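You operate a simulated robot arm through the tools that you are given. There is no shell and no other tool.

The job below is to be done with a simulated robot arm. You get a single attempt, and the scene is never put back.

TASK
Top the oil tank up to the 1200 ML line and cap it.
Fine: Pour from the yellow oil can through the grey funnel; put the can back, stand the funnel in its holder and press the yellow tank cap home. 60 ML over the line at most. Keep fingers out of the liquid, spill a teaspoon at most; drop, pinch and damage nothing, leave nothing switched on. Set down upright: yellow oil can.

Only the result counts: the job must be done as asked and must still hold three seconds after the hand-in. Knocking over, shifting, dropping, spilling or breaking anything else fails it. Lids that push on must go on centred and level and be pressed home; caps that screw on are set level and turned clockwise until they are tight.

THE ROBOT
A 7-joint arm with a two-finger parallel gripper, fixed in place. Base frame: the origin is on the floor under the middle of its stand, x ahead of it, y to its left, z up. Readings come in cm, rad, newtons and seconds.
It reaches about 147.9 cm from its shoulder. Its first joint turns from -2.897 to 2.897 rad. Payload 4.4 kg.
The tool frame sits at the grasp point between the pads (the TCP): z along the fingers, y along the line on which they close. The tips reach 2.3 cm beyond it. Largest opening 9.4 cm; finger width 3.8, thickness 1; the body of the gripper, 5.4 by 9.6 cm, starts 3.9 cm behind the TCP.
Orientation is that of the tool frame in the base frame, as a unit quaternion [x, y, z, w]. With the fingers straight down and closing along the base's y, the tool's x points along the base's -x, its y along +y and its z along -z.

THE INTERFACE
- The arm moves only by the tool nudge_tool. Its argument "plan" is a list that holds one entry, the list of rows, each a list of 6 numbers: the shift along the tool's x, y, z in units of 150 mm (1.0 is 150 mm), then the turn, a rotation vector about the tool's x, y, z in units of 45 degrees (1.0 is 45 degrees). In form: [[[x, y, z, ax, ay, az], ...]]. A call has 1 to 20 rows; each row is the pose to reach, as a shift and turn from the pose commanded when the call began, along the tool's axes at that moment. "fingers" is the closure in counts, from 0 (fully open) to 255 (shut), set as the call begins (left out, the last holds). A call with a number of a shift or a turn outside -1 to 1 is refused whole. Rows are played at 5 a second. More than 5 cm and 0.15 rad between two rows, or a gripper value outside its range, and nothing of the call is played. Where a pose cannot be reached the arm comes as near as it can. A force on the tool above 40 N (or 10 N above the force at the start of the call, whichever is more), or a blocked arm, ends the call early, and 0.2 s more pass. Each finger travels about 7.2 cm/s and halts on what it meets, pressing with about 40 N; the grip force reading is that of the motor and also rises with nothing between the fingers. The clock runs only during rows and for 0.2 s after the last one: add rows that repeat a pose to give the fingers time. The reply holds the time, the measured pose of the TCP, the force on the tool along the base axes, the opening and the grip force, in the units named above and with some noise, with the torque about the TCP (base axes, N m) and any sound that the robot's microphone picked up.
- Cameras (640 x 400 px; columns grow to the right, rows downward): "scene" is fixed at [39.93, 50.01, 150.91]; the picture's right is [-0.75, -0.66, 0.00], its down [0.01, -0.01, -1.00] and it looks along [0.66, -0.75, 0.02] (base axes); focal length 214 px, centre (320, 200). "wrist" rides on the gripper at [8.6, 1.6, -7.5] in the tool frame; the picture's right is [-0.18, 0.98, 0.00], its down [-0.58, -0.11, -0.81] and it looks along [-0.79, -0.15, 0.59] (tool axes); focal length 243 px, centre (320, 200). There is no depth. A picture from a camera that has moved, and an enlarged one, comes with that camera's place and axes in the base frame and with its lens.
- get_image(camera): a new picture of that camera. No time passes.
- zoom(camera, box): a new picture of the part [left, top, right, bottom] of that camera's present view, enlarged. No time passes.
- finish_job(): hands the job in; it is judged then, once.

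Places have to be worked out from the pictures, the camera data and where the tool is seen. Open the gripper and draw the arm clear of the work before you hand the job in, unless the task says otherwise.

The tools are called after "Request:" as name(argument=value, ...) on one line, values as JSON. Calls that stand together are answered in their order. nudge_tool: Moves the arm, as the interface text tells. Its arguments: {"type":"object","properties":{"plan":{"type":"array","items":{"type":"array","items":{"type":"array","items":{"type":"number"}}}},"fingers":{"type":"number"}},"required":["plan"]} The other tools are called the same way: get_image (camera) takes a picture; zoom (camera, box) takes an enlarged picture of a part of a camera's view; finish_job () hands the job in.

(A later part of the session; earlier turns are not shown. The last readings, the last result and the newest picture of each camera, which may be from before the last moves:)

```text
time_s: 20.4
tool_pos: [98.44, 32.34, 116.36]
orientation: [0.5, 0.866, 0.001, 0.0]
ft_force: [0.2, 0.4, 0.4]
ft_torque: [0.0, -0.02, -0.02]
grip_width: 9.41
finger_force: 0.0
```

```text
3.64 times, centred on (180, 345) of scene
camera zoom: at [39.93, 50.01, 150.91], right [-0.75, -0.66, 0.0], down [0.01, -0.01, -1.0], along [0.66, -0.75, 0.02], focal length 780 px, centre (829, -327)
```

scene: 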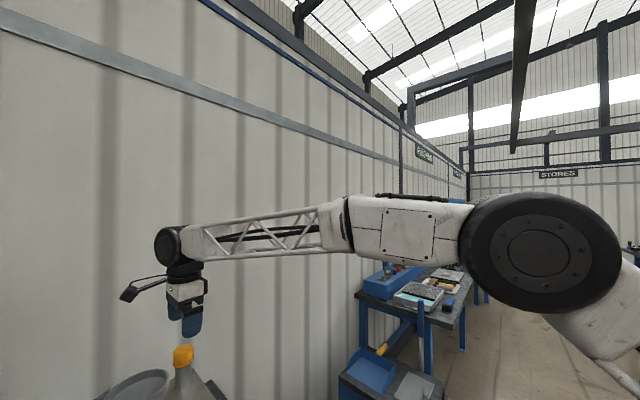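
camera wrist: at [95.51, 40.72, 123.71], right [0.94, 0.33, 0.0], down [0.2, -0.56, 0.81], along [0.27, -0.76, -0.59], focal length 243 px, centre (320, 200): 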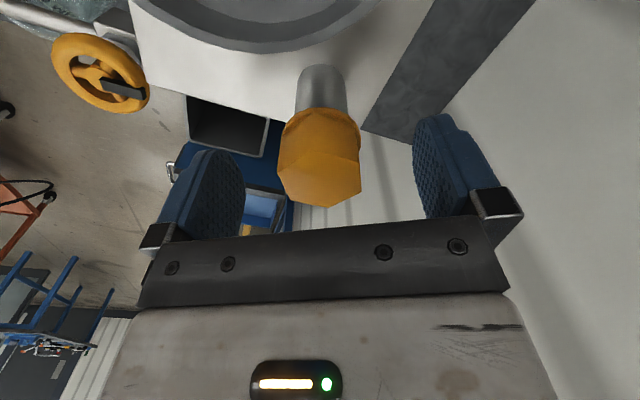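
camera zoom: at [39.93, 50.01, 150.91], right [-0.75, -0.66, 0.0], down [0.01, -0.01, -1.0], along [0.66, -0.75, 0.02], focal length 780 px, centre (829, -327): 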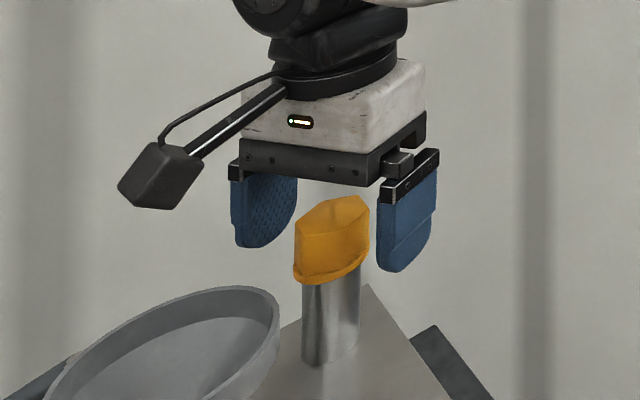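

The pads straddle the cap with clearance all round. Closing the fingers now.

Request:
nudge_tool(plan=[[[0, 0, 0, 0, 0, 0], [0, 0, 0, 0, 0, 0], [0, 0, 0, 0, 0, 0], [0, 0, 0, 0, 0, 0], [0, 0, 0, 0, 0, 0]]], fingers=255)

Request:
get_image(camera="wrist")

Request:
zoom(camera="scene", box=[120, 290, 240, 400])

```text
time_s: 21.6
tool_pos: [98.38, 32.45, 116.38]
orientation: [0.5, 0.866, 0.0, 0.0]
ft_force: [1.7, 0.6, 0.4]
ft_torque: [0.0, -0.02, 0.01]
grip_width: 4.13
finger_force: 40.4
```

```text
taken
camera wrist: at [95.51, 40.72, 123.69], right [0.94, 0.33, 0.0], down [0.2, -0.56, 0.81], along [0.27, -0.76, -0.59], focal length 243 px, centre (320, 200)
```

wrist: 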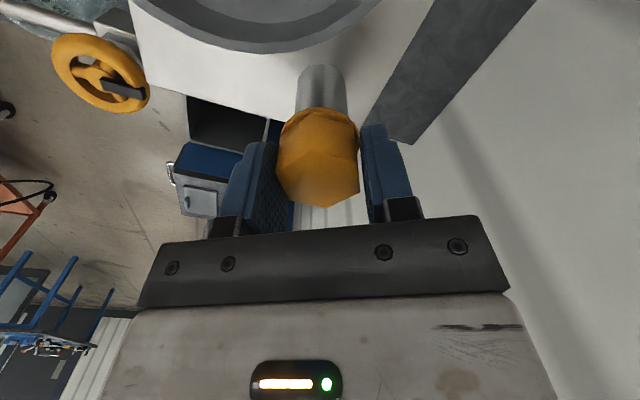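

```text
3.64 times, centred on (180, 345) of scene
camera zoom: at [39.93, 50.01, 150.91], right [-0.75, -0.66, 0.0], down [0.01, -0.01, -1.0], along [0.66, -0.75, 0.02], focal length 780 px, centre (829, -327)
```

zoom: 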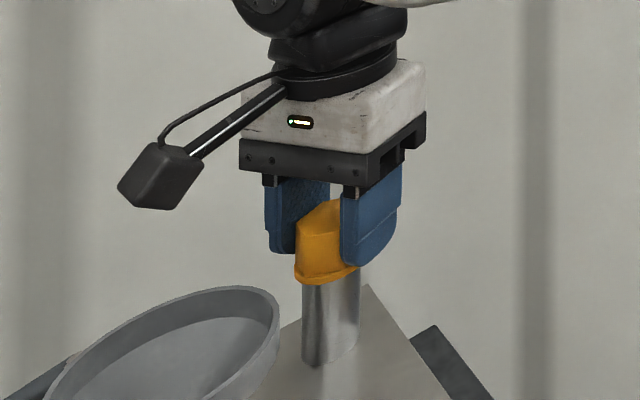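

The cap is gripped at 4.13 cm width. I'll pull it straight up slowly and watch the force.

Request:
nudge_tool(plan=[[[0, 0, -0.03, 0, 0, 0], [0, 0, -0.06, 0, 0, 0], [0, 0, -0.1, 0, 0, 0], [0, 0, -0.14, 0, 0, 0], [0, 0, -0.2, 0, 0, 0], [0, 0, -0.27, 0, 0, 0], [0, 0, -0.34, 0, 0, 0], [0, 0, -0.4, 0, 0, 0]]])

Request:
get_image(camera="wrist")

Request:
zoom(camera="scene", box=[120, 290, 240, 400])

```text
time_s: 23.4
tool_pos: [98.48, 32.41, 122.17]
orientation: [0.5, 0.866, 0.0, 0.0]
ft_force: [-0.6, -0.1, -1.3]
ft_torque: [0.0, -0.02, 0.0]
grip_width: 4.18
finger_force: 39.4
```

```text
taken
camera wrist: at [95.55, 40.73, 129.62], right [0.94, 0.33, 0.0], down [0.2, -0.56, 0.81], along [0.27, -0.76, -0.59], focal length 243 px, centre (320, 200)
```

wrist: 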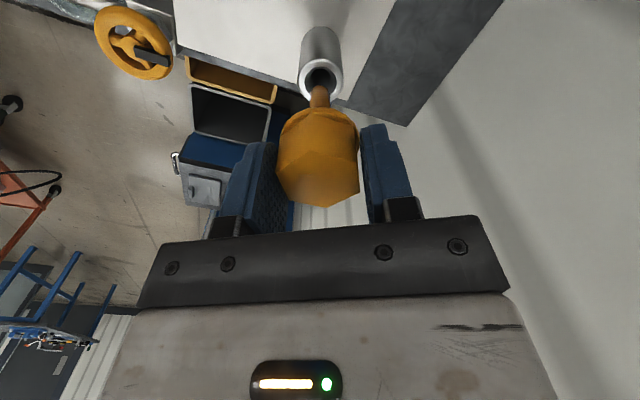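

```text
3.64 times, centred on (180, 345) of scene
camera zoom: at [39.93, 50.01, 150.91], right [-0.75, -0.66, 0.0], down [0.01, -0.01, -1.0], along [0.66, -0.75, 0.02], focal length 780 px, centre (829, -327)
```

zoom: 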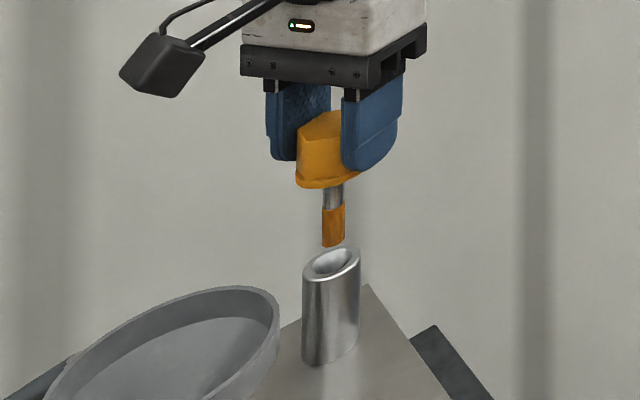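

The cap carries a plug stem about 5 cm long, so it can't stand on a flat surface. The grey socket on the bench at about (82, 47.6, 87) looks like its rest. I'll lift clear, turn to the nominal orientation and move over that socket.

Request:
nudge_tool(plan=[[[0, 0, -0.2, 0, 0, 0], [0, 0, -0.4, 0, 0, -0.1], [0, 0, -0.55, 0, 0, -0.28], [0, 0, -0.55, 0, 0, -0.46], [0, 0, -0.55, 0, 0, -0.64], [0, 0, -0.55, 0, 0, -0.82], [0, 0, -0.55, 0, 0, -1.0], [0, 0, -0.55, 0, 0, -1.0]]])

Request:
nudge_tool(plan=[[[0, 0, 0, 0, 0, -0.17], [0, 0, 0, 0, 0, -0.333], [0, 0, 0, 0, 0, -0.333]]])

Request:
get_image(camera="wrist")

Request:
get_image(camera="scene")

```text
time_s: 25.2
tool_pos: [98.59, 32.44, 130.46]
orientation: [0.13, 0.991, 0.0, -0.001]
ft_force: [0.6, 0.4, -0.4]
ft_torque: [0.01, -0.02, 0.0]
grip_width: 4.15
finger_force: 40.0
```

```text
time_s: 26.0
tool_pos: [98.62, 32.47, 130.45]
orientation: [-0.001, 1.0, 0.001, 0.0]
ft_force: [-0.6, -0.9, -0.8]
ft_torque: [0.03, 0.0, -0.03]
grip_width: 4.16
finger_force: 39.8
```

```text
taken
camera wrist: at [89.82, 34.07, 137.94], right [0.18, 0.98, 0.0], down [0.58, -0.11, 0.81], along [0.79, -0.15, -0.59], focal length 243 px, centre (320, 200)
```

wrist: 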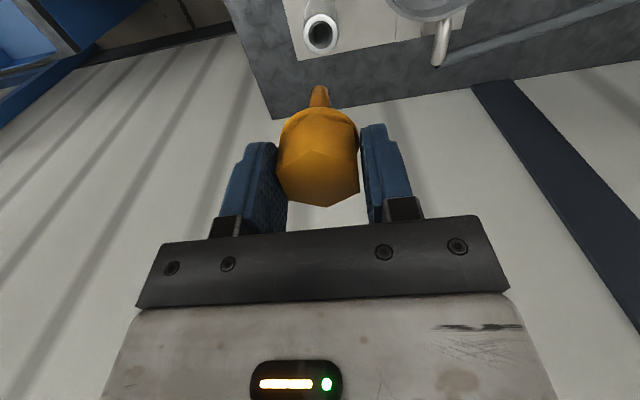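

```text
taken
```

scene: 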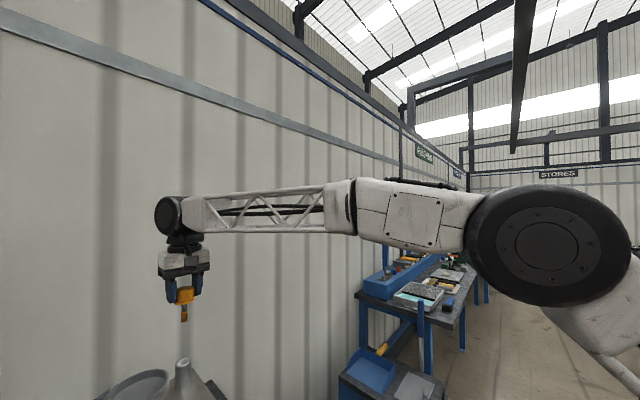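

Orientation is nominal and the cap is held firmly; the open filler neck is visible. I'll zoom on it to measure the neck for later.

Request:
zoom(camera="wrist", box=[270, 0, 390, 80])

Request:
zoom(camera="scene", box=[100, 270, 260, 400])

```text
5.00 times, centred on (330, 40) of wrist
camera zoom: at [89.82, 34.07, 137.94], right [0.18, 0.98, 0.0], down [0.58, -0.11, 0.81], along [0.79, -0.15, -0.59], focal length 1213 px, centre (270, 1000)
```

zoom: 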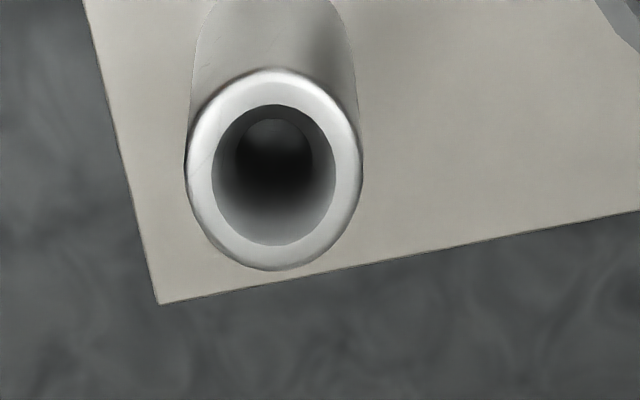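

```text
3.08 times, centred on (180, 335) of scene
camera zoom: at [39.93, 50.01, 150.91], right [-0.75, -0.66, 0.0], down [0.01, -0.01, -1.0], along [0.66, -0.75, 0.02], focal length 660 px, centre (751, -215)
```

zoom: 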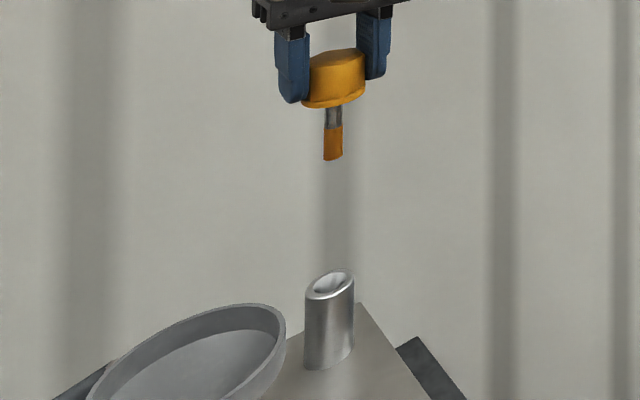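

The neck opening is centred at about (98.4, 32.5) with its top at z≈113.3 and a 2.2 cm bore. Now I carry the cap, high over the funnel, to above the bench socket.

Request:
nudge_tool(plan=[[[0.15, 0.15, 0, 0, 0, 0], [0.3, 0.3, 0, 0, 0, 0], [0.45, 0.45, 0, 0, 0, 0], [0.6, 0.6, 0, 0, 0, 0], [0.8, 0.8, 0, 0, 0, 0], [1.0, 1.0, 0, 0, 0, 0], [1.0, 1.0, 0, 0, 0, 0]]])

Request:
nudge_tool(plan=[[[0.09, 0.0, 0.2, 0, 0, 0], [0.09, 0, 0.4, 0, 0, 0], [0.09, 0, 0.6, 0, 0, 0], [0.09, 0, 0.8, 0, 0, 0], [0.09, 0, 1.0, 0, 0, 0], [0.09, 0, 1.0, 0, 0, 0]]])

Request:
get_image(camera="wrist")

Request:
get_image(camera="scene")

```text
time_s: 27.6
tool_pos: [83.52, 47.4, 130.56]
orientation: [0.0, 1.0, 0.0, 0.001]
ft_force: [0.0, 0.5, -1.5]
ft_torque: [0.0, -0.04, 0.01]
grip_width: 4.12
finger_force: 40.1
```

```text
time_s: 29.0
tool_pos: [82.25, 47.37, 115.65]
orientation: [0.0, 1.0, 0.0, 0.0]
ft_force: [-0.3, -0.1, -2.1]
ft_torque: [-0.01, 0.01, 0.0]
grip_width: 4.16
finger_force: 39.8
```

```text
taken
camera wrist: at [73.57, 49.04, 123.0], right [0.18, 0.98, 0.0], down [0.58, -0.11, 0.81], along [0.79, -0.15, -0.59], focal length 243 px, centre (320, 200)
```

wrist: 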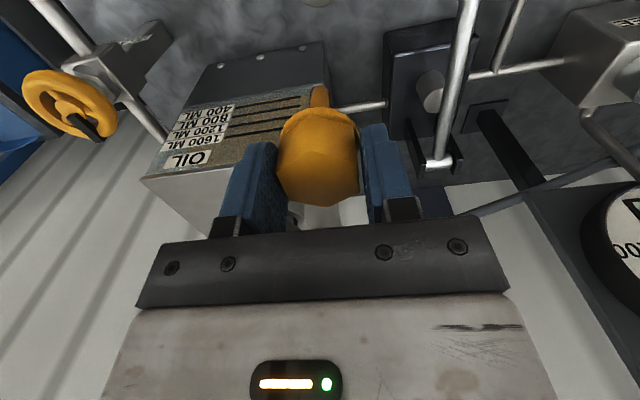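

```text
taken
```

scene: 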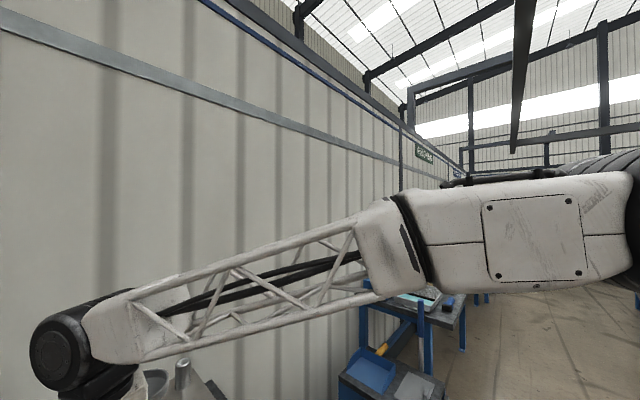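

The socket is just beyond the top of the view. I'll lower another 7 cm, still well clear of the tank, and look again.

Request:
nudge_tool(plan=[[[0, 0, 0.15, 0, 0, 0], [0, 0, 0.3, 0, 0, 0], [0, 0, 0.47, 0, 0, 0], [0, 0, 0.47, 0, 0, 0]]])

Request:
get_image(camera="wrist")

Request:
zoom(camera="wrist", box=[250, 0, 390, 130])

Request:
get_image(camera="scene")

```text
time_s: 30.0
tool_pos: [82.28, 47.23, 108.53]
orientation: [-0.001, 1.0, 0.001, 0.001]
ft_force: [0.7, 0.5, -0.5]
ft_torque: [-0.02, -0.04, 0.01]
grip_width: 4.13
finger_force: 40.2
```

```text
taken
camera wrist: at [73.64, 48.91, 115.84], right [0.18, 0.98, 0.0], down [0.58, -0.11, 0.81], along [0.79, -0.15, -0.59], focal length 243 px, centre (320, 200)
```

wrist: 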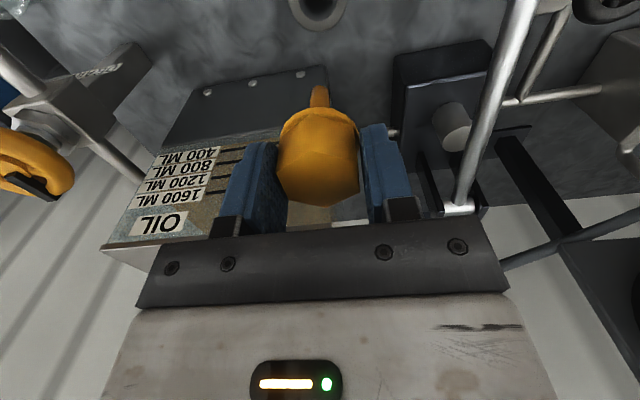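

```text
3.08 times, centred on (320, 65) of wrist
camera zoom: at [73.64, 48.91, 115.84], right [0.18, 0.98, 0.0], down [0.58, -0.11, 0.81], along [0.79, -0.15, -0.59], focal length 746 px, centre (320, 615)
```

zoom: 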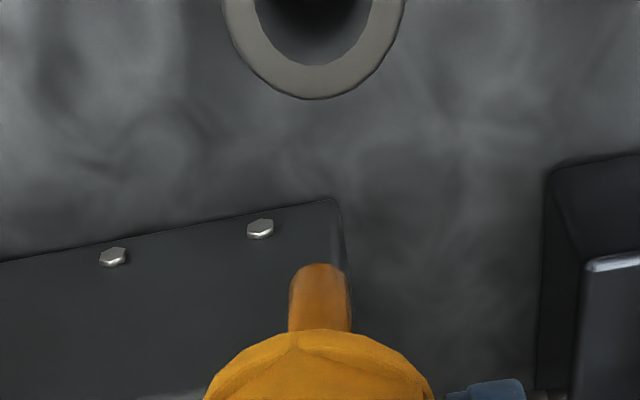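

```text
taken
```

scene: 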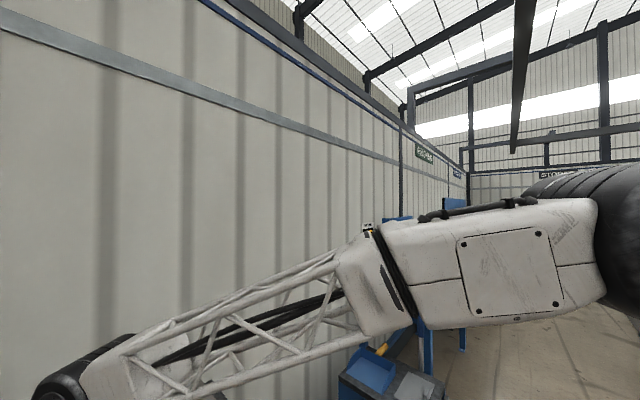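

Only the far edge of the socket is in view. I'll back off 9 cm in −x to see the whole socket and measure it accurately.

Request:
nudge_tool(plan=[[[0.2, 0, 0, 0, 0, 0], [0.4, 0, 0, 0, 0, 0], [0.6, 0, 0, 0, 0, 0], [0.6, 0, 0, 0, 0, 0]]])

Request:
get_image(camera="wrist")

Request:
zoom(camera="wrist", box=[260, 0, 400, 120])

```text
time_s: 31.0
tool_pos: [73.06, 47.36, 108.41]
orientation: [0.0, 1.0, 0.001, 0.0]
ft_force: [-0.4, -0.5, -1.3]
ft_torque: [0.0, 0.0, 0.0]
grip_width: 4.14
finger_force: 39.6
```

```text
taken
camera wrist: at [64.32, 49.01, 115.8], right [0.18, 0.98, 0.0], down [0.58, -0.11, 0.81], along [0.79, -0.15, -0.59], focal length 243 px, centre (320, 200)
```

wrist: 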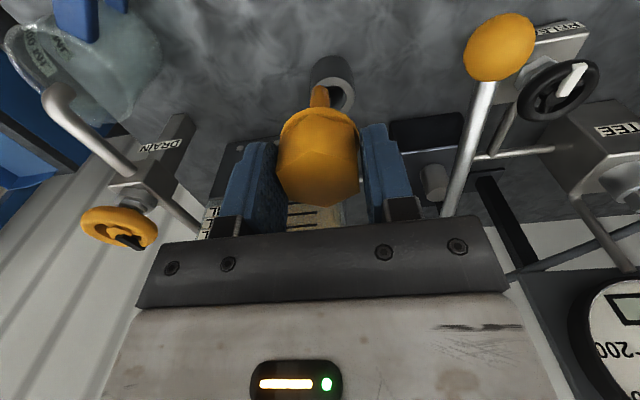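

```text
3.33 times, centred on (330, 60) of wrist
camera zoom: at [64.32, 49.01, 115.8], right [0.18, 0.98, 0.0], down [0.58, -0.11, 0.81], along [0.79, -0.15, -0.59], focal length 809 px, centre (287, 667)
```

zoom: 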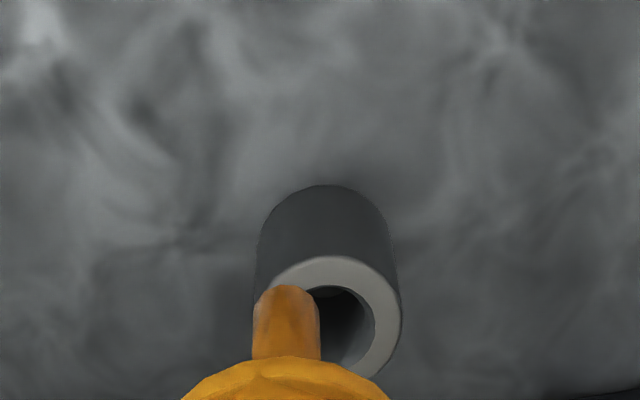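

From both views I place the socket at about (79.9, 47.6), top z≈89.7, bore about 3 cm. I'll go over it with the stem tip just above and check alignment.

Request:
nudge_tool(plan=[[[-0.15, 0.006, 0.0, 0, 0, 0], [-0.3, 0.012, 0.1, 0, 0, 0], [-0.457, 0.016, 0.25, 0, 0, 0], [-0.457, 0.016, 0.4, 0, 0, 0], [-0.457, 0.016, 0.53, 0, 0, 0], [-0.457, 0.016, 0.53, 0, 0, 0]]])

Request:
get_image(camera="wrist")

Request:
zoom(camera="wrist", box=[260, 0, 400, 120])

```text
time_s: 32.4
tool_pos: [79.97, 47.61, 100.62]
orientation: [0.0, 1.0, 0.0, 0.0]
ft_force: [-0.2, -0.2, -1.1]
ft_torque: [0.03, 0.01, 0.0]
grip_width: 4.14
finger_force: 39.8
```

```text
taken
camera wrist: at [71.4, 49.22, 107.94], right [0.18, 0.98, 0.0], down [0.58, -0.11, 0.81], along [0.79, -0.15, -0.59], focal length 243 px, centre (320, 200)
```

wrist: 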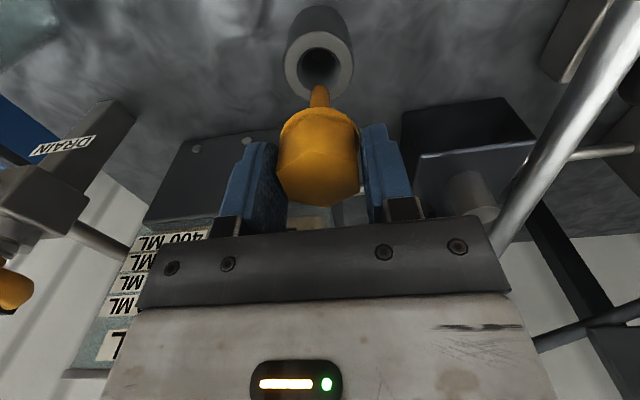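

```text
3.33 times, centred on (330, 60) of wrist
camera zoom: at [71.4, 49.22, 107.94], right [0.18, 0.98, 0.0], down [0.58, -0.11, 0.81], along [0.79, -0.15, -0.59], focal length 809 px, centre (287, 667)
```

zoom: 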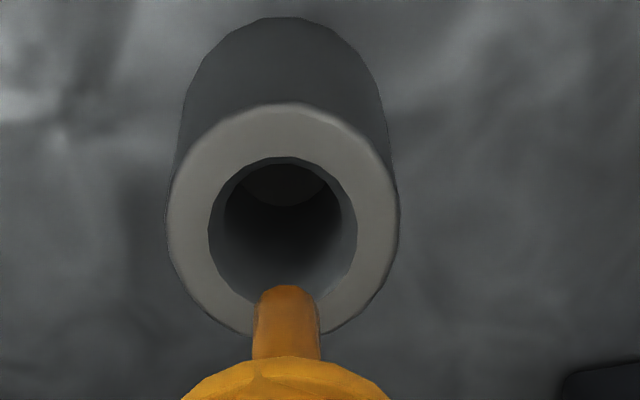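

The stem is lined up with the socket bore within about 0.2 cm. I'll correct that slightly and lower the stem into the socket, stopping just short of the expected flange contact (TCP z≈92.9).

Request:
nudge_tool(plan=[[[0.013, 0, 0.1, 0, 0, 0], [0.013, 0, 0.2, 0, 0, 0], [0.013, 0, 0.3, 0, 0, 0], [0.013, 0, 0.4, 0, 0, 0], [0.013, 0, 0.44, 0, 0, 0], [0.013, 0, 0.44, 0, 0, 0]]])

Request:
get_image(camera="wrist")

Request:
zoom(camera="wrist", box=[250, 30, 390, 150])

```text
time_s: 33.8
tool_pos: [79.75, 47.6, 93.87]
orientation: [-0.001, 1.0, -0.001, 0.0]
ft_force: [0.4, -1.7, -1.8]
ft_torque: [0.02, -0.01, 0.03]
grip_width: 4.13
finger_force: 40.2
```

```text
taken
camera wrist: at [71.12, 49.23, 101.29], right [0.18, 0.98, 0.0], down [0.58, -0.11, 0.81], along [0.79, -0.15, -0.59], focal length 243 px, centre (320, 200)
```

wrist: 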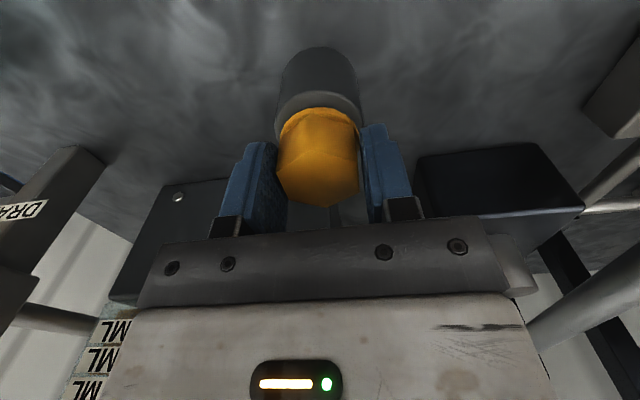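

```text
3.33 times, centred on (320, 90) of wrist
camera zoom: at [71.12, 49.23, 101.29], right [0.18, 0.98, 0.0], down [0.58, -0.11, 0.81], along [0.79, -0.15, -0.59], focal length 809 px, centre (320, 567)
```

zoom: 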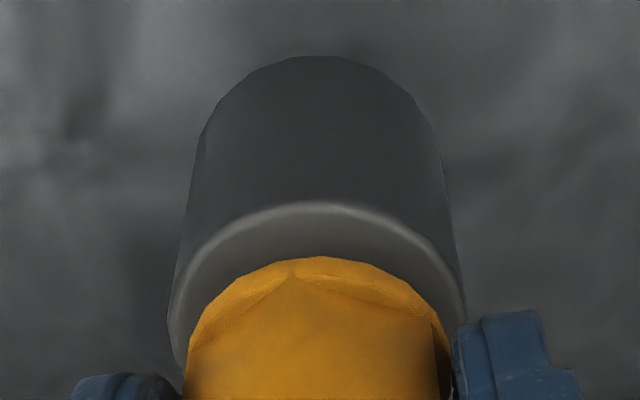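

The flange is within about a centimetre of the socket rim and the stem is inside. I'll lower in small steps, watching for contact force.

Request:
nudge_tool(plan=[[[0, 0, 0.02, 0, 0, 0], [0, 0, 0.04, 0, 0, 0], [0, 0, 0.04, 0, 0, 0]]])

Request:
zoom(camera="wrist", box=[250, 30, 390, 150])

```text
time_s: 34.6
tool_pos: [79.72, 47.63, 93.29]
orientation: [-0.001, 1.0, 0.0, -0.001]
ft_force: [0.1, -0.2, -0.1]
ft_torque: [0.0, 0.0, 0.02]
grip_width: 4.15
finger_force: 40.1
```

```text
3.33 times, centred on (320, 90) of wrist
camera zoom: at [71.1, 49.26, 100.69], right [0.18, 0.98, 0.0], down [0.58, -0.11, 0.81], along [0.79, -0.15, -0.59], focal length 809 px, centre (320, 567)
```

zoom: 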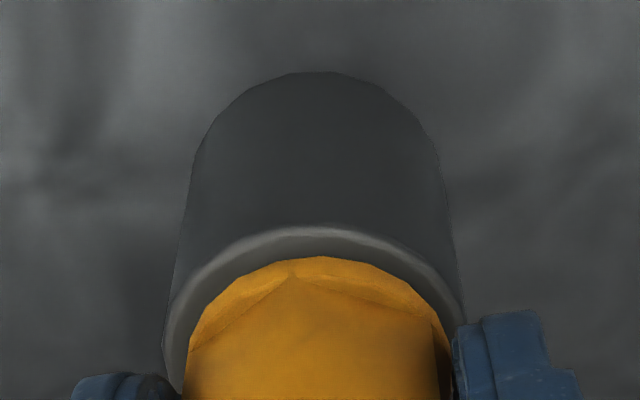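

About 0.35 cm of gap remains between flange and rim. Lowering in 1.5 mm steps.

Request:
nudge_tool(plan=[[[0, 0, 0.01, 0, 0, 0], [0, 0, 0.02, 0, 0, 0], [0, 0, 0.025, 0, 0, 0]]])

Request:
zoom(camera="wrist", box=[250, 30, 390, 150])

```text
time_s: 35.4
tool_pos: [79.88, 47.52, 93.02]
orientation: [0.0, 1.0, 0.0, 0.0]
ft_force: [0.1, -0.4, -0.7]
ft_torque: [0.03, -0.01, -0.04]
grip_width: 4.13
finger_force: 39.9
```

```text
3.33 times, centred on (320, 90) of wrist
camera zoom: at [71.14, 49.25, 100.32], right [0.18, 0.98, 0.0], down [0.58, -0.11, 0.81], along [0.79, -0.15, -0.59], focal length 809 px, centre (320, 567)
```

zoom: 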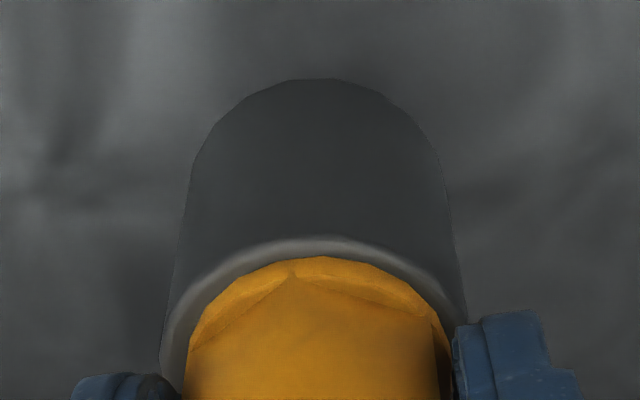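

Still no contact force and a millimetre or two to go. Continuing down in 1 mm steps.

Request:
nudge_tool(plan=[[[0, 0, 0.007, 0, 0, 0], [0, 0, 0.014, 0, 0, 0], [0, 0, 0.02, 0, 0, 0], [0, 0, 0.02, 0, 0, 0]]])

Request:
zoom(camera="wrist", box=[250, 30, 390, 150])

```text
time_s: 36.4
tool_pos: [79.9, 47.64, 92.62]
orientation: [0.0, 1.0, 0.001, 0.001]
ft_force: [-0.8, -5.2, 23.2]
ft_torque: [-0.41, 0.23, 0.01]
grip_width: 4.16
finger_force: 39.4
```

```text
3.33 times, centred on (320, 90) of wrist
camera zoom: at [71.17, 49.25, 100.13], right [0.18, 0.98, 0.0], down [0.58, -0.11, 0.81], along [0.79, -0.15, -0.59], focal length 809 px, centre (320, 567)
```

zoom: 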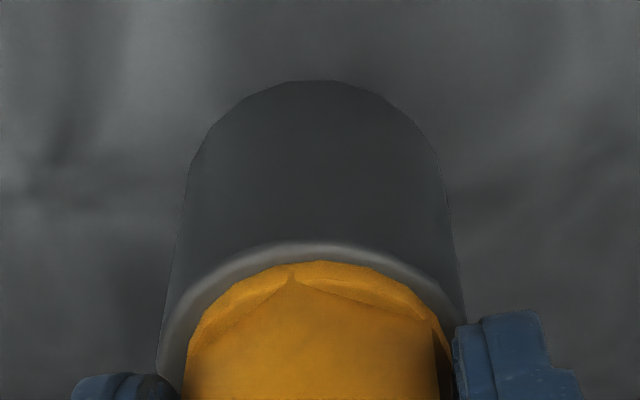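

Contact: 23 N upward, so the flange (or stem) is seated. I'll relieve the load by about 1 mm before opening.

Request:
nudge_tool(plan=[[[0, 0, -0.006, 0, 0, 0], [0, 0, -0.008, 0, 0, 0]]])

```text
time_s: 37.0
tool_pos: [79.74, 47.63, 92.7]
orientation: [0.0, 1.0, 0.0, -0.002]
ft_force: [0.4, -3.2, 7.4]
ft_torque: [0.03, -0.1, -0.02]
grip_width: 4.19
finger_force: 39.9
```

Down to 7 N. Now I open the fingers moderately and check that the cap stays standing in the socket.

Request:
nudge_tool(plan=[[[0, 0, -0.006, 0, 0, 0], [0, 0, -0.006, 0, 0, 0], [0, 0, -0.006, 0, 0, 0], [0, 0, -0.006, 0, 0, 0]]], fingers=80)

Request:
get_image(camera="wrist")

```text
time_s: 38.0
tool_pos: [79.92, 47.66, 92.72]
orientation: [0.0, 1.0, -0.001, 0.0]
ft_force: [-0.1, 0.6, 0.4]
ft_torque: [-0.03, 0.0, -0.03]
grip_width: 6.48
finger_force: 0.0
```

```text
taken
camera wrist: at [71.19, 49.32, 100.19], right [0.18, 0.98, 0.0], down [0.58, -0.11, 0.81], along [0.79, -0.15, -0.59], focal length 243 px, centre (320, 200)
```

wrist: 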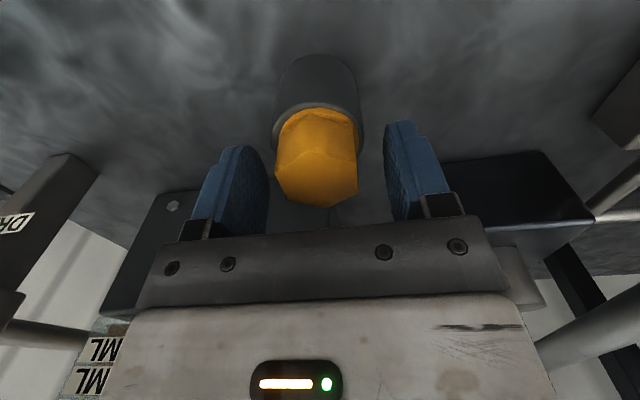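

The cap stands upright in the socket. I'll raise the hand straight up clear of it.

Request:
nudge_tool(plan=[[[0, 0, -0.1, 0, 0, 0], [0, 0, -0.25, 0, 0, 0], [0, 0, -0.5, 0, 0, 0], [0, 0, -0.75, 0, 0, 0], [0, 0, -1.0, 0, 0, 0], [0, 0, -1.0, 0, 0, 0]]])

Request:
get_image(camera="wrist")

Request:
zoom(camera="wrist", box=[260, 0, 400, 120])

```text
time_s: 39.4
tool_pos: [79.79, 47.61, 107.88]
orientation: [0.0, 1.0, 0.001, 0.0]
ft_force: [-0.6, -0.3, -1.0]
ft_torque: [-0.02, -0.03, 0.02]
grip_width: 6.42
finger_force: 0.0
```

```text
taken
camera wrist: at [71.18, 49.28, 115.24], right [0.18, 0.98, 0.0], down [0.58, -0.11, 0.81], along [0.79, -0.15, -0.59], focal length 243 px, centre (320, 200)
```

wrist: 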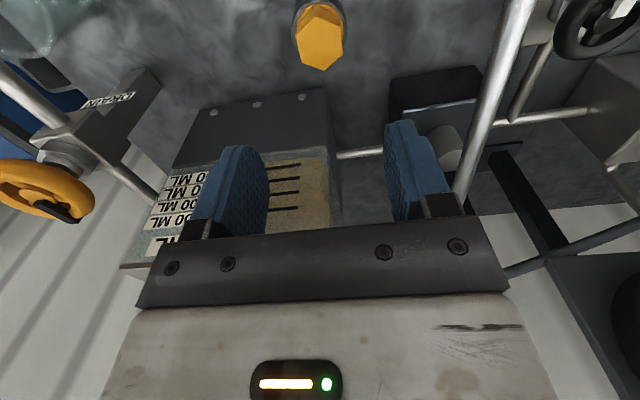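

```text
3.33 times, centred on (330, 60) of wrist
camera zoom: at [71.18, 49.28, 115.24], right [0.18, 0.98, 0.0], down [0.58, -0.11, 0.81], along [0.79, -0.15, -0.59], focal length 809 px, centre (287, 667)
```

zoom: 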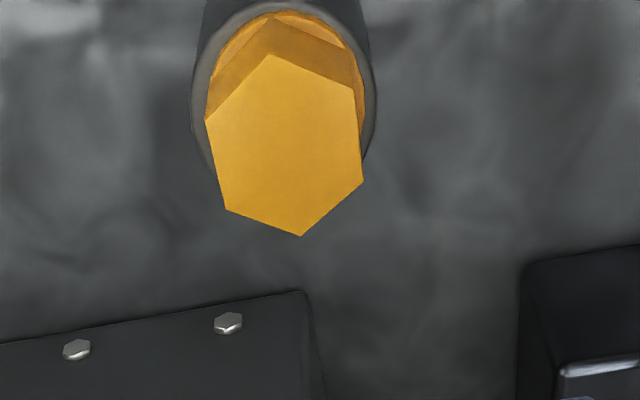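

The cap is parked. Next I rise and go above the funnel to measure its exact centre and the tab from above.

Request:
nudge_tool(plan=[[[0, 0, -0.25, 0, 0, 0], [0, 0, -0.5, 0, 0, 0], [0, 0, -0.75, 0, 0, 0], [0, 0, -1.0, 0, 0, 0], [0, 0, -1.0, 0, 0, 0]]], fingers=0)

Request:
nudge_tool(plan=[[[-0.1, -0.05, -0.25, 0, 0, 0], [-0.3, -0.12, -0.45, 0, 0, 0], [-0.5, -0.2, -0.6, 0, 0, 0], [-0.7, -0.3, -0.8, 0, 0, 0], [-0.93, -0.4, -0.85, 0, 0, 0], [-0.93, -0.4, -0.85, 0, 0, 0]]])

Request:
get_image(camera="wrist")

Request:
zoom(camera="wrist", box=[240, 0, 440, 120])

Request:
zoom(camera="scene", box=[60, 310, 220, 400])

```text
time_s: 40.6
tool_pos: [79.78, 47.61, 123.14]
orientation: [0.0, 1.0, 0.001, 0.0]
ft_force: [-0.5, -0.2, 0.1]
ft_torque: [0.05, -0.01, 0.02]
grip_width: 9.4
finger_force: 0.1
```

```text
time_s: 42.0
tool_pos: [93.84, 41.55, 135.56]
orientation: [0.0, 1.0, 0.001, 0.0]
ft_force: [0.5, 0.0, -0.3]
ft_torque: [-0.02, 0.0, -0.01]
grip_width: 9.39
finger_force: 0.0
```

```text
taken
camera wrist: at [85.13, 43.16, 142.88], right [0.18, 0.98, 0.0], down [0.58, -0.11, 0.81], along [0.79, -0.15, -0.59], focal length 243 px, centre (320, 200)
```

wrist: 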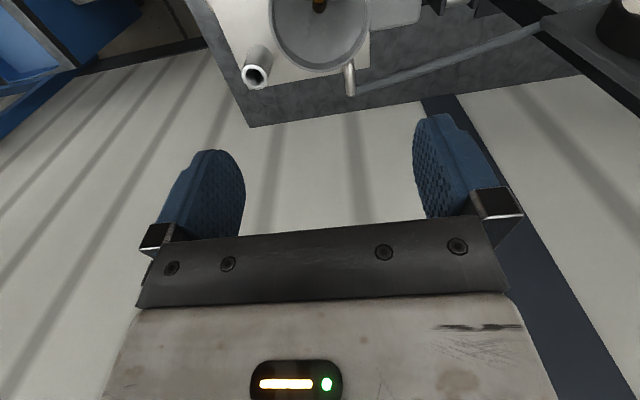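

```text
3.20 times, centred on (340, 60) of wrist
camera zoom: at [85.13, 43.16, 142.88], right [0.18, 0.98, 0.0], down [0.58, -0.11, 0.81], along [0.79, -0.15, -0.59], focal length 776 px, centre (256, 648)
```

zoom: 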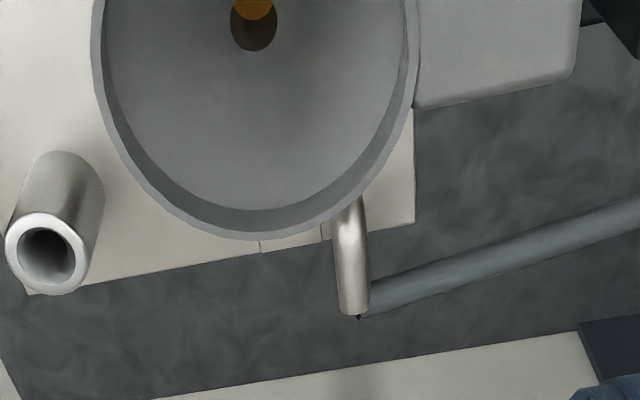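

```text
4.00 times, centred on (140, 355) of scene
camera zoom: at [39.93, 50.01, 150.91], right [-0.75, -0.66, 0.0], down [0.01, -0.01, -1.0], along [0.66, -0.75, 0.02], focal length 858 px, centre (1040, -420)
```

zoom: 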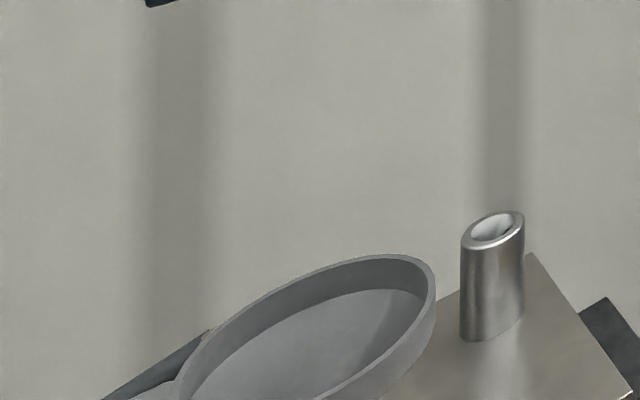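

There's something amber visible down the funnel's throat; I'll zoom to see what it is.

Request:
zoom(camera="wrist", box=[295, 0, 345, 30])

Request:
zoom(camera="wrist", box=[360, 0, 460, 60])

```text
12.80 times, centred on (320, 15) of wrist
camera zoom: at [85.13, 43.16, 142.88], right [0.18, 0.98, 0.0], down [0.58, -0.11, 0.81], along [0.79, -0.15, -0.59], focal length 3106 px, centre (320, 2568)
```

zoom: 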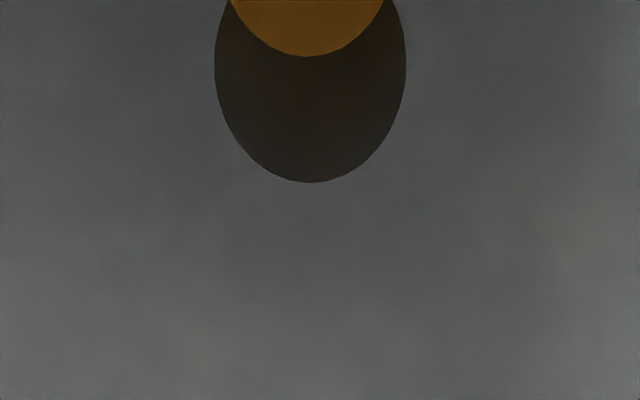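

```text
6.40 times, centred on (410, 30) of wrist
camera zoom: at [85.13, 43.16, 142.88], right [0.18, 0.98, 0.0], down [0.58, -0.11, 0.81], along [0.79, -0.15, -0.59], focal length 1553 px, centre (-256, 1288)
```

zoom: 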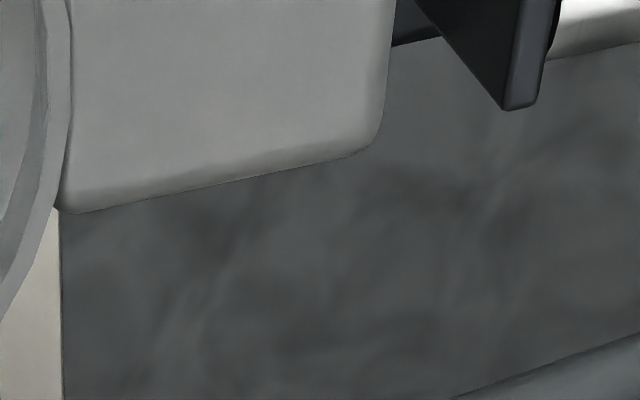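

The amber disc sits deep in the throat, probably residual oil. I'll shift back 8 cm in −x so the whole funnel and tab come into view.

Request:
nudge_tool(plan=[[[0.27, 0.1, 0, 0, 0, 0], [0.53, 0.2, 0, 0, 0, 0], [0.53, 0.2, 0, 0, 0, 0]]])

Request:
get_image(camera="wrist")

Request:
zoom(camera="wrist", box=[220, 20, 420, 140])

```text
time_s: 42.8
tool_pos: [85.77, 44.52, 135.52]
orientation: [0.0, 1.0, 0.0, 0.0]
ft_force: [-0.1, -0.5, -0.3]
ft_torque: [-0.01, -0.01, -0.01]
grip_width: 9.4
finger_force: 0.1
```

```text
taken
camera wrist: at [77.17, 46.14, 142.9], right [0.18, 0.98, 0.0], down [0.58, -0.11, 0.81], along [0.79, -0.15, -0.59], focal length 243 px, centre (320, 200)
```

wrist: 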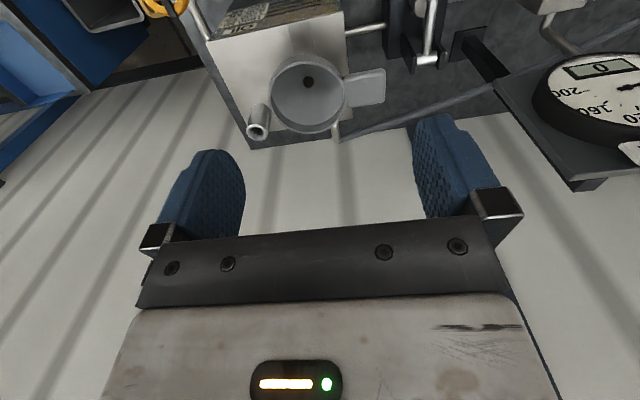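

```text
3.20 times, centred on (320, 80) of wrist
camera zoom: at [77.17, 46.14, 142.9], right [0.18, 0.98, 0.0], down [0.58, -0.11, 0.81], along [0.79, -0.15, -0.59], focal length 776 px, centre (320, 584)
```

zoom: 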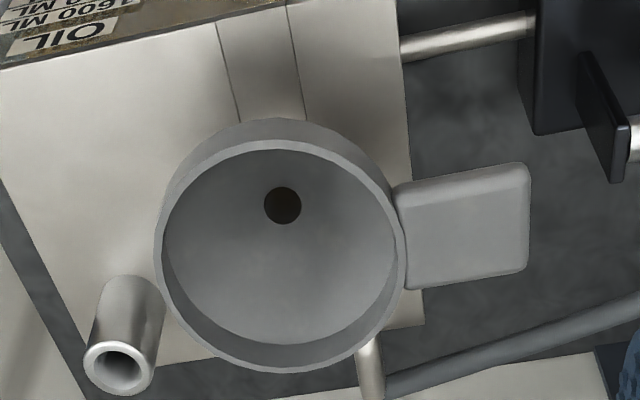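

From this view the funnel rim centre is about (93.6, 41.7, 115.5), and the tab spans x 91.4–95.6 and y 46.4–50.9, about 1 cm thick. I'll turn the gripper 90° (camera on the +y side) and move over the tab.

Request:
nudge_tool(plan=[[[0, 0, 0, 0, 0, 0.18], [-0.05, 0.03, 0, 0, 0, 0.36], [-0.1, 0.06, 0, 0, 0, 0.54], [-0.15, 0.1, 0, 0, 0, 0.72], [-0.2, 0.14, 0, 0, 0, 0.9], [-0.2, 0.14, 0, 0, 0, 1.0], [-0.2, 0.14, 0, 0, 0, 1.0]]])

Request:
nudge_tool(plan=[[[0, 0, 0, 0, 0, 0.18], [0, 0, 0, 0, 0, 0.36], [0, 0, 0, 0, 0, 0.54], [0, 0, 0, 0, 0, 0.72], [0, 0, 0, 0, 0, 0.9], [0, 0, 0, 0, 0, 1.0], [0, 0, 0, 0, 0, 1.0]]])

Request:
get_image(camera="wrist")

```text
time_s: 44.4
tool_pos: [88.8, 46.77, 135.59]
orientation: [0.382, 0.924, 0.0, 0.0]
ft_force: [-0.1, 0.1, 1.1]
ft_torque: [-0.01, 0.02, 0.02]
grip_width: 9.41
finger_force: 0.1
```

```text
time_s: 46.0
tool_pos: [88.72, 46.8, 135.64]
orientation: [0.707, 0.707, 0.0, 0.0]
ft_force: [0.1, -0.6, -0.4]
ft_torque: [0.01, -0.01, 0.0]
grip_width: 9.41
finger_force: 0.0
```

```text
taken
camera wrist: at [90.38, 55.4, 142.99], right [0.98, -0.18, 0.0], down [-0.11, -0.58, 0.81], along [-0.15, -0.79, -0.59], focal length 243 px, centre (320, 200)
```

wrist: 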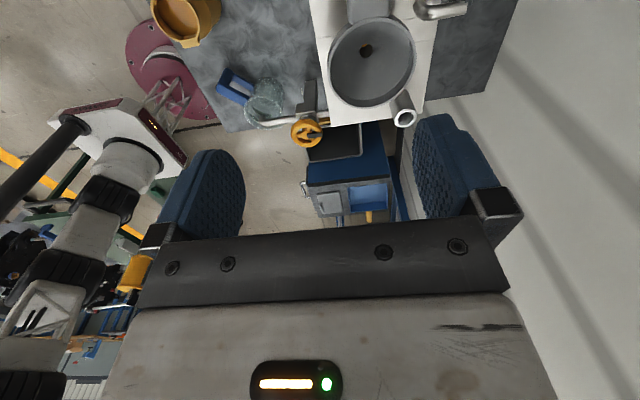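

Orientation is set. Moving to just above the tab.

Request:
nudge_tool(plan=[[[0.06, 0.15, 0.2, 0, 0, 0], [0.127, 0.319, 0.4, 0, 0, 0], [0.127, 0.319, 0.65, 0, 0, 0], [0.127, 0.319, 0.84, 0, 0, 0], [0.127, 0.319, 0.84, 0, 0, 0]]])

Request:
get_image(camera="wrist")

Request:
zoom(camera="wrist", box=[220, 0, 420, 130])

```text
time_s: 47.2
tool_pos: [93.66, 48.75, 122.94]
orientation: [0.707, 0.707, 0.0, 0.0]
ft_force: [0.9, 0.1, -0.2]
ft_torque: [-0.02, -0.01, 0.03]
grip_width: 9.38
finger_force: 0.0
```

```text
taken
camera wrist: at [95.22, 57.42, 130.31], right [0.98, -0.18, 0.0], down [-0.11, -0.58, 0.81], along [-0.15, -0.79, -0.59], focal length 243 px, centre (320, 200)
```

wrist: 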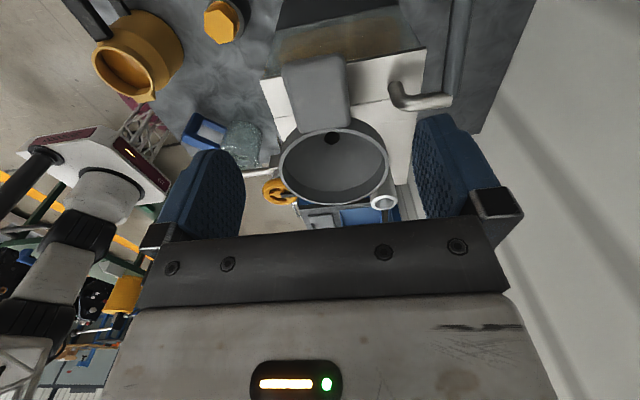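

```text
3.08 times, centred on (320, 65) of wrist
camera zoom: at [95.22, 57.42, 130.31], right [0.98, -0.18, 0.0], down [-0.11, -0.58, 0.81], along [-0.15, -0.79, -0.59], focal length 746 px, centre (320, 615)
```

zoom: 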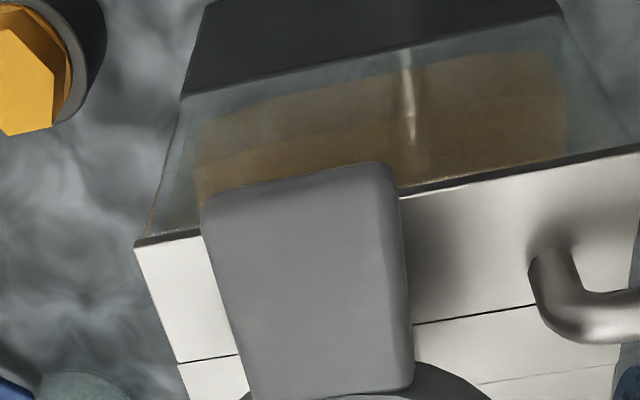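

The tab is centred under the TCP (offset about 0.1 cm). I'll descend to grip it at mid-thickness.

Request:
nudge_tool(plan=[[[0, -0.005, 0.15, 0, 0, 0], [0, -0.005, 0.3, 0, 0, 0], [0, -0.005, 0.45, 0, 0, 0], [0, -0.005, 0.535, 0, 0, 0], [0, -0.005, 0.535, 0, 0, 0]]])

Request:
get_image(camera="wrist")

Request:
zoom(camera="scene", box=[40, 290, 220, 400])

```text
time_s: 48.4
tool_pos: [93.57, 48.86, 114.99]
orientation: [0.707, 0.707, 0.001, 0.0]
ft_force: [1.0, -0.3, -0.9]
ft_torque: [-0.01, 0.0, 0.01]
grip_width: 9.39
finger_force: 0.1
```

```text
taken
camera wrist: at [95.2, 57.39, 122.36], right [0.98, -0.18, 0.0], down [-0.11, -0.58, 0.81], along [-0.15, -0.79, -0.59], focal length 243 px, centre (320, 200)
```

wrist: 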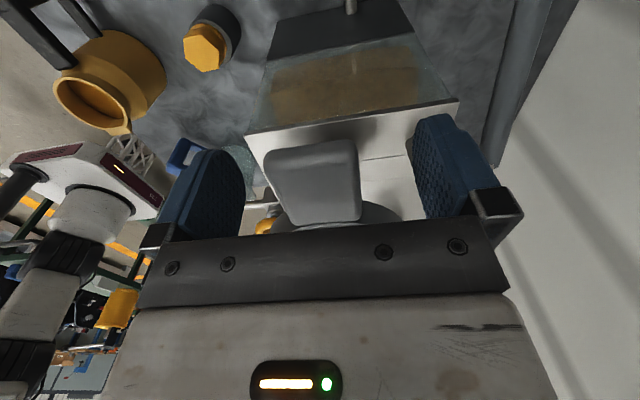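

```text
3.56 times, centred on (130, 345) of scene
camera zoom: at [39.93, 50.01, 150.91], right [-0.75, -0.66, 0.0], down [0.01, -0.01, -1.0], along [0.66, -0.75, 0.02], focal length 763 px, centre (996, -316)
```

zoom: 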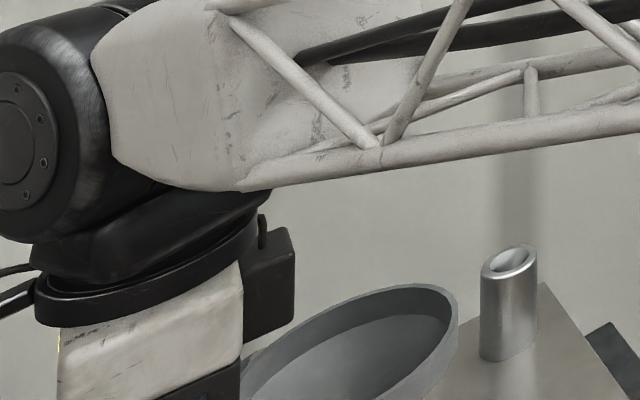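

The pads straddle the tab at the right height. Closing on it.

Request:
nudge_tool(plan=[[[0, 0, 0, 0, 0, 0], [0, 0, 0, 0, 0, 0], [0, 0, 0, 0, 0, 0], [0, 0, 0, 0, 0, 0], [0, 0, 0, 0, 0, 0]]], fingers=255)

Request:
get_image(camera="wrist")

Request:
zoom(camera="scene", box=[40, 290, 220, 400])

```text
time_s: 49.6
tool_pos: [93.67, 48.63, 115.03]
orientation: [0.707, 0.707, 0.001, 0.0]
ft_force: [0.1, 0.5, 1.0]
ft_torque: [0.04, 0.02, -0.05]
grip_width: 3.9
finger_force: 40.0
```

```text
taken
camera wrist: at [95.19, 57.38, 122.36], right [0.98, -0.18, 0.0], down [-0.11, -0.58, 0.81], along [-0.15, -0.79, -0.59], focal length 243 px, centre (320, 200)
```

wrist: 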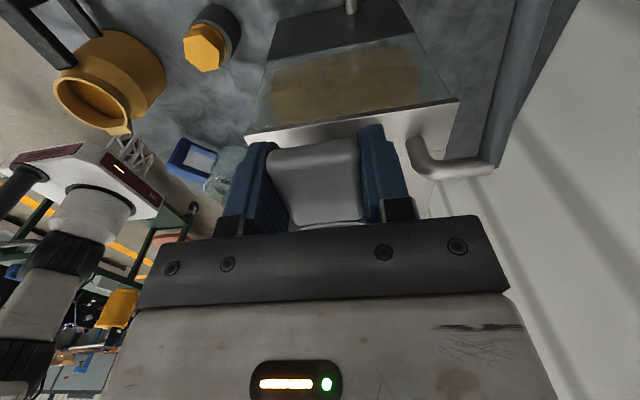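

```text
3.56 times, centred on (130, 345) of scene
camera zoom: at [39.93, 50.01, 150.91], right [-0.75, -0.66, 0.0], down [0.01, -0.01, -1.0], along [0.66, -0.75, 0.02], focal length 763 px, centre (996, -316)
```

zoom: 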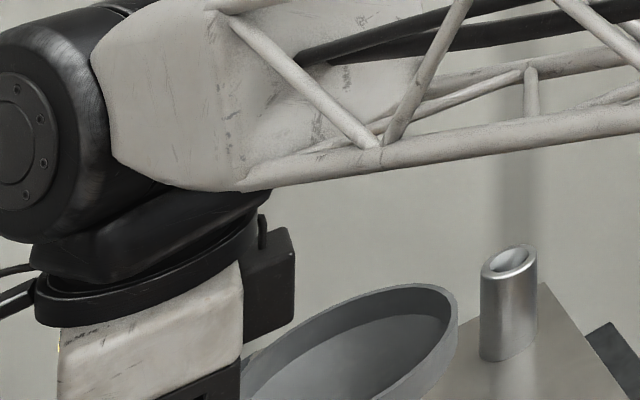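

The tab is gripped (3.9 cm) and the funnel didn't shift. Lifting slowly straight up.

Request:
nudge_tool(plan=[[[0, 0, -0.05, 0, 0, 0], [0, 0, -0.1, 0, 0, 0], [0, 0, -0.17, 0, 0, 0], [0, 0, -0.25, 0, 0, 0], [0, 0, -0.35, 0, 0, 0], [0, 0, -0.45, 0, 0, 0], [0, 0, -0.55, 0, 0, 0], [0, 0, -0.65, 0, 0, 0], [0, 0, -0.65, 0, 0, 0]]])

Request:
get_image(camera="wrist")

Request:
zoom(camera="scene", box=[40, 260, 240, 400])

```text
time_s: 51.6
tool_pos: [93.71, 48.75, 124.63]
orientation: [0.707, 0.707, 0.001, 0.0]
ft_force: [-0.4, 0.0, -0.9]
ft_torque: [0.06, 0.02, 0.01]
grip_width: 3.9
finger_force: 40.0
```

```text
taken
camera wrist: at [95.22, 57.35, 132.07], right [0.98, -0.18, 0.0], down [-0.11, -0.58, 0.81], along [-0.15, -0.79, -0.59], focal length 243 px, centre (320, 200)
```

wrist: 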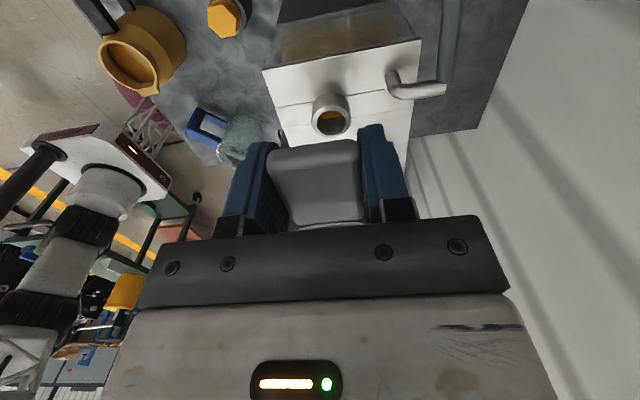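

```text
2.86 times, centred on (140, 330) of scene
camera zoom: at [39.93, 50.01, 150.91], right [-0.75, -0.66, 0.0], down [0.01, -0.01, -1.0], along [0.66, -0.75, 0.02], focal length 613 px, centre (834, -171)
```

zoom: 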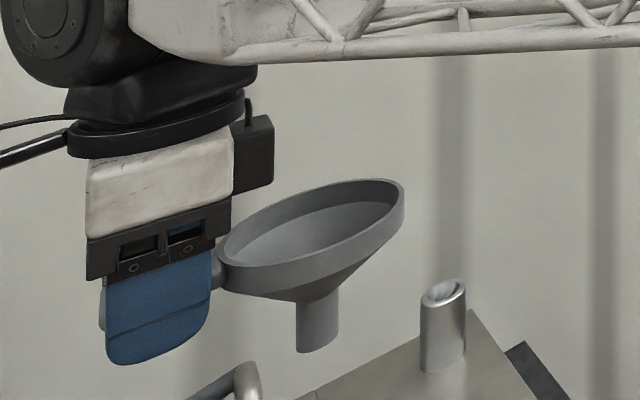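

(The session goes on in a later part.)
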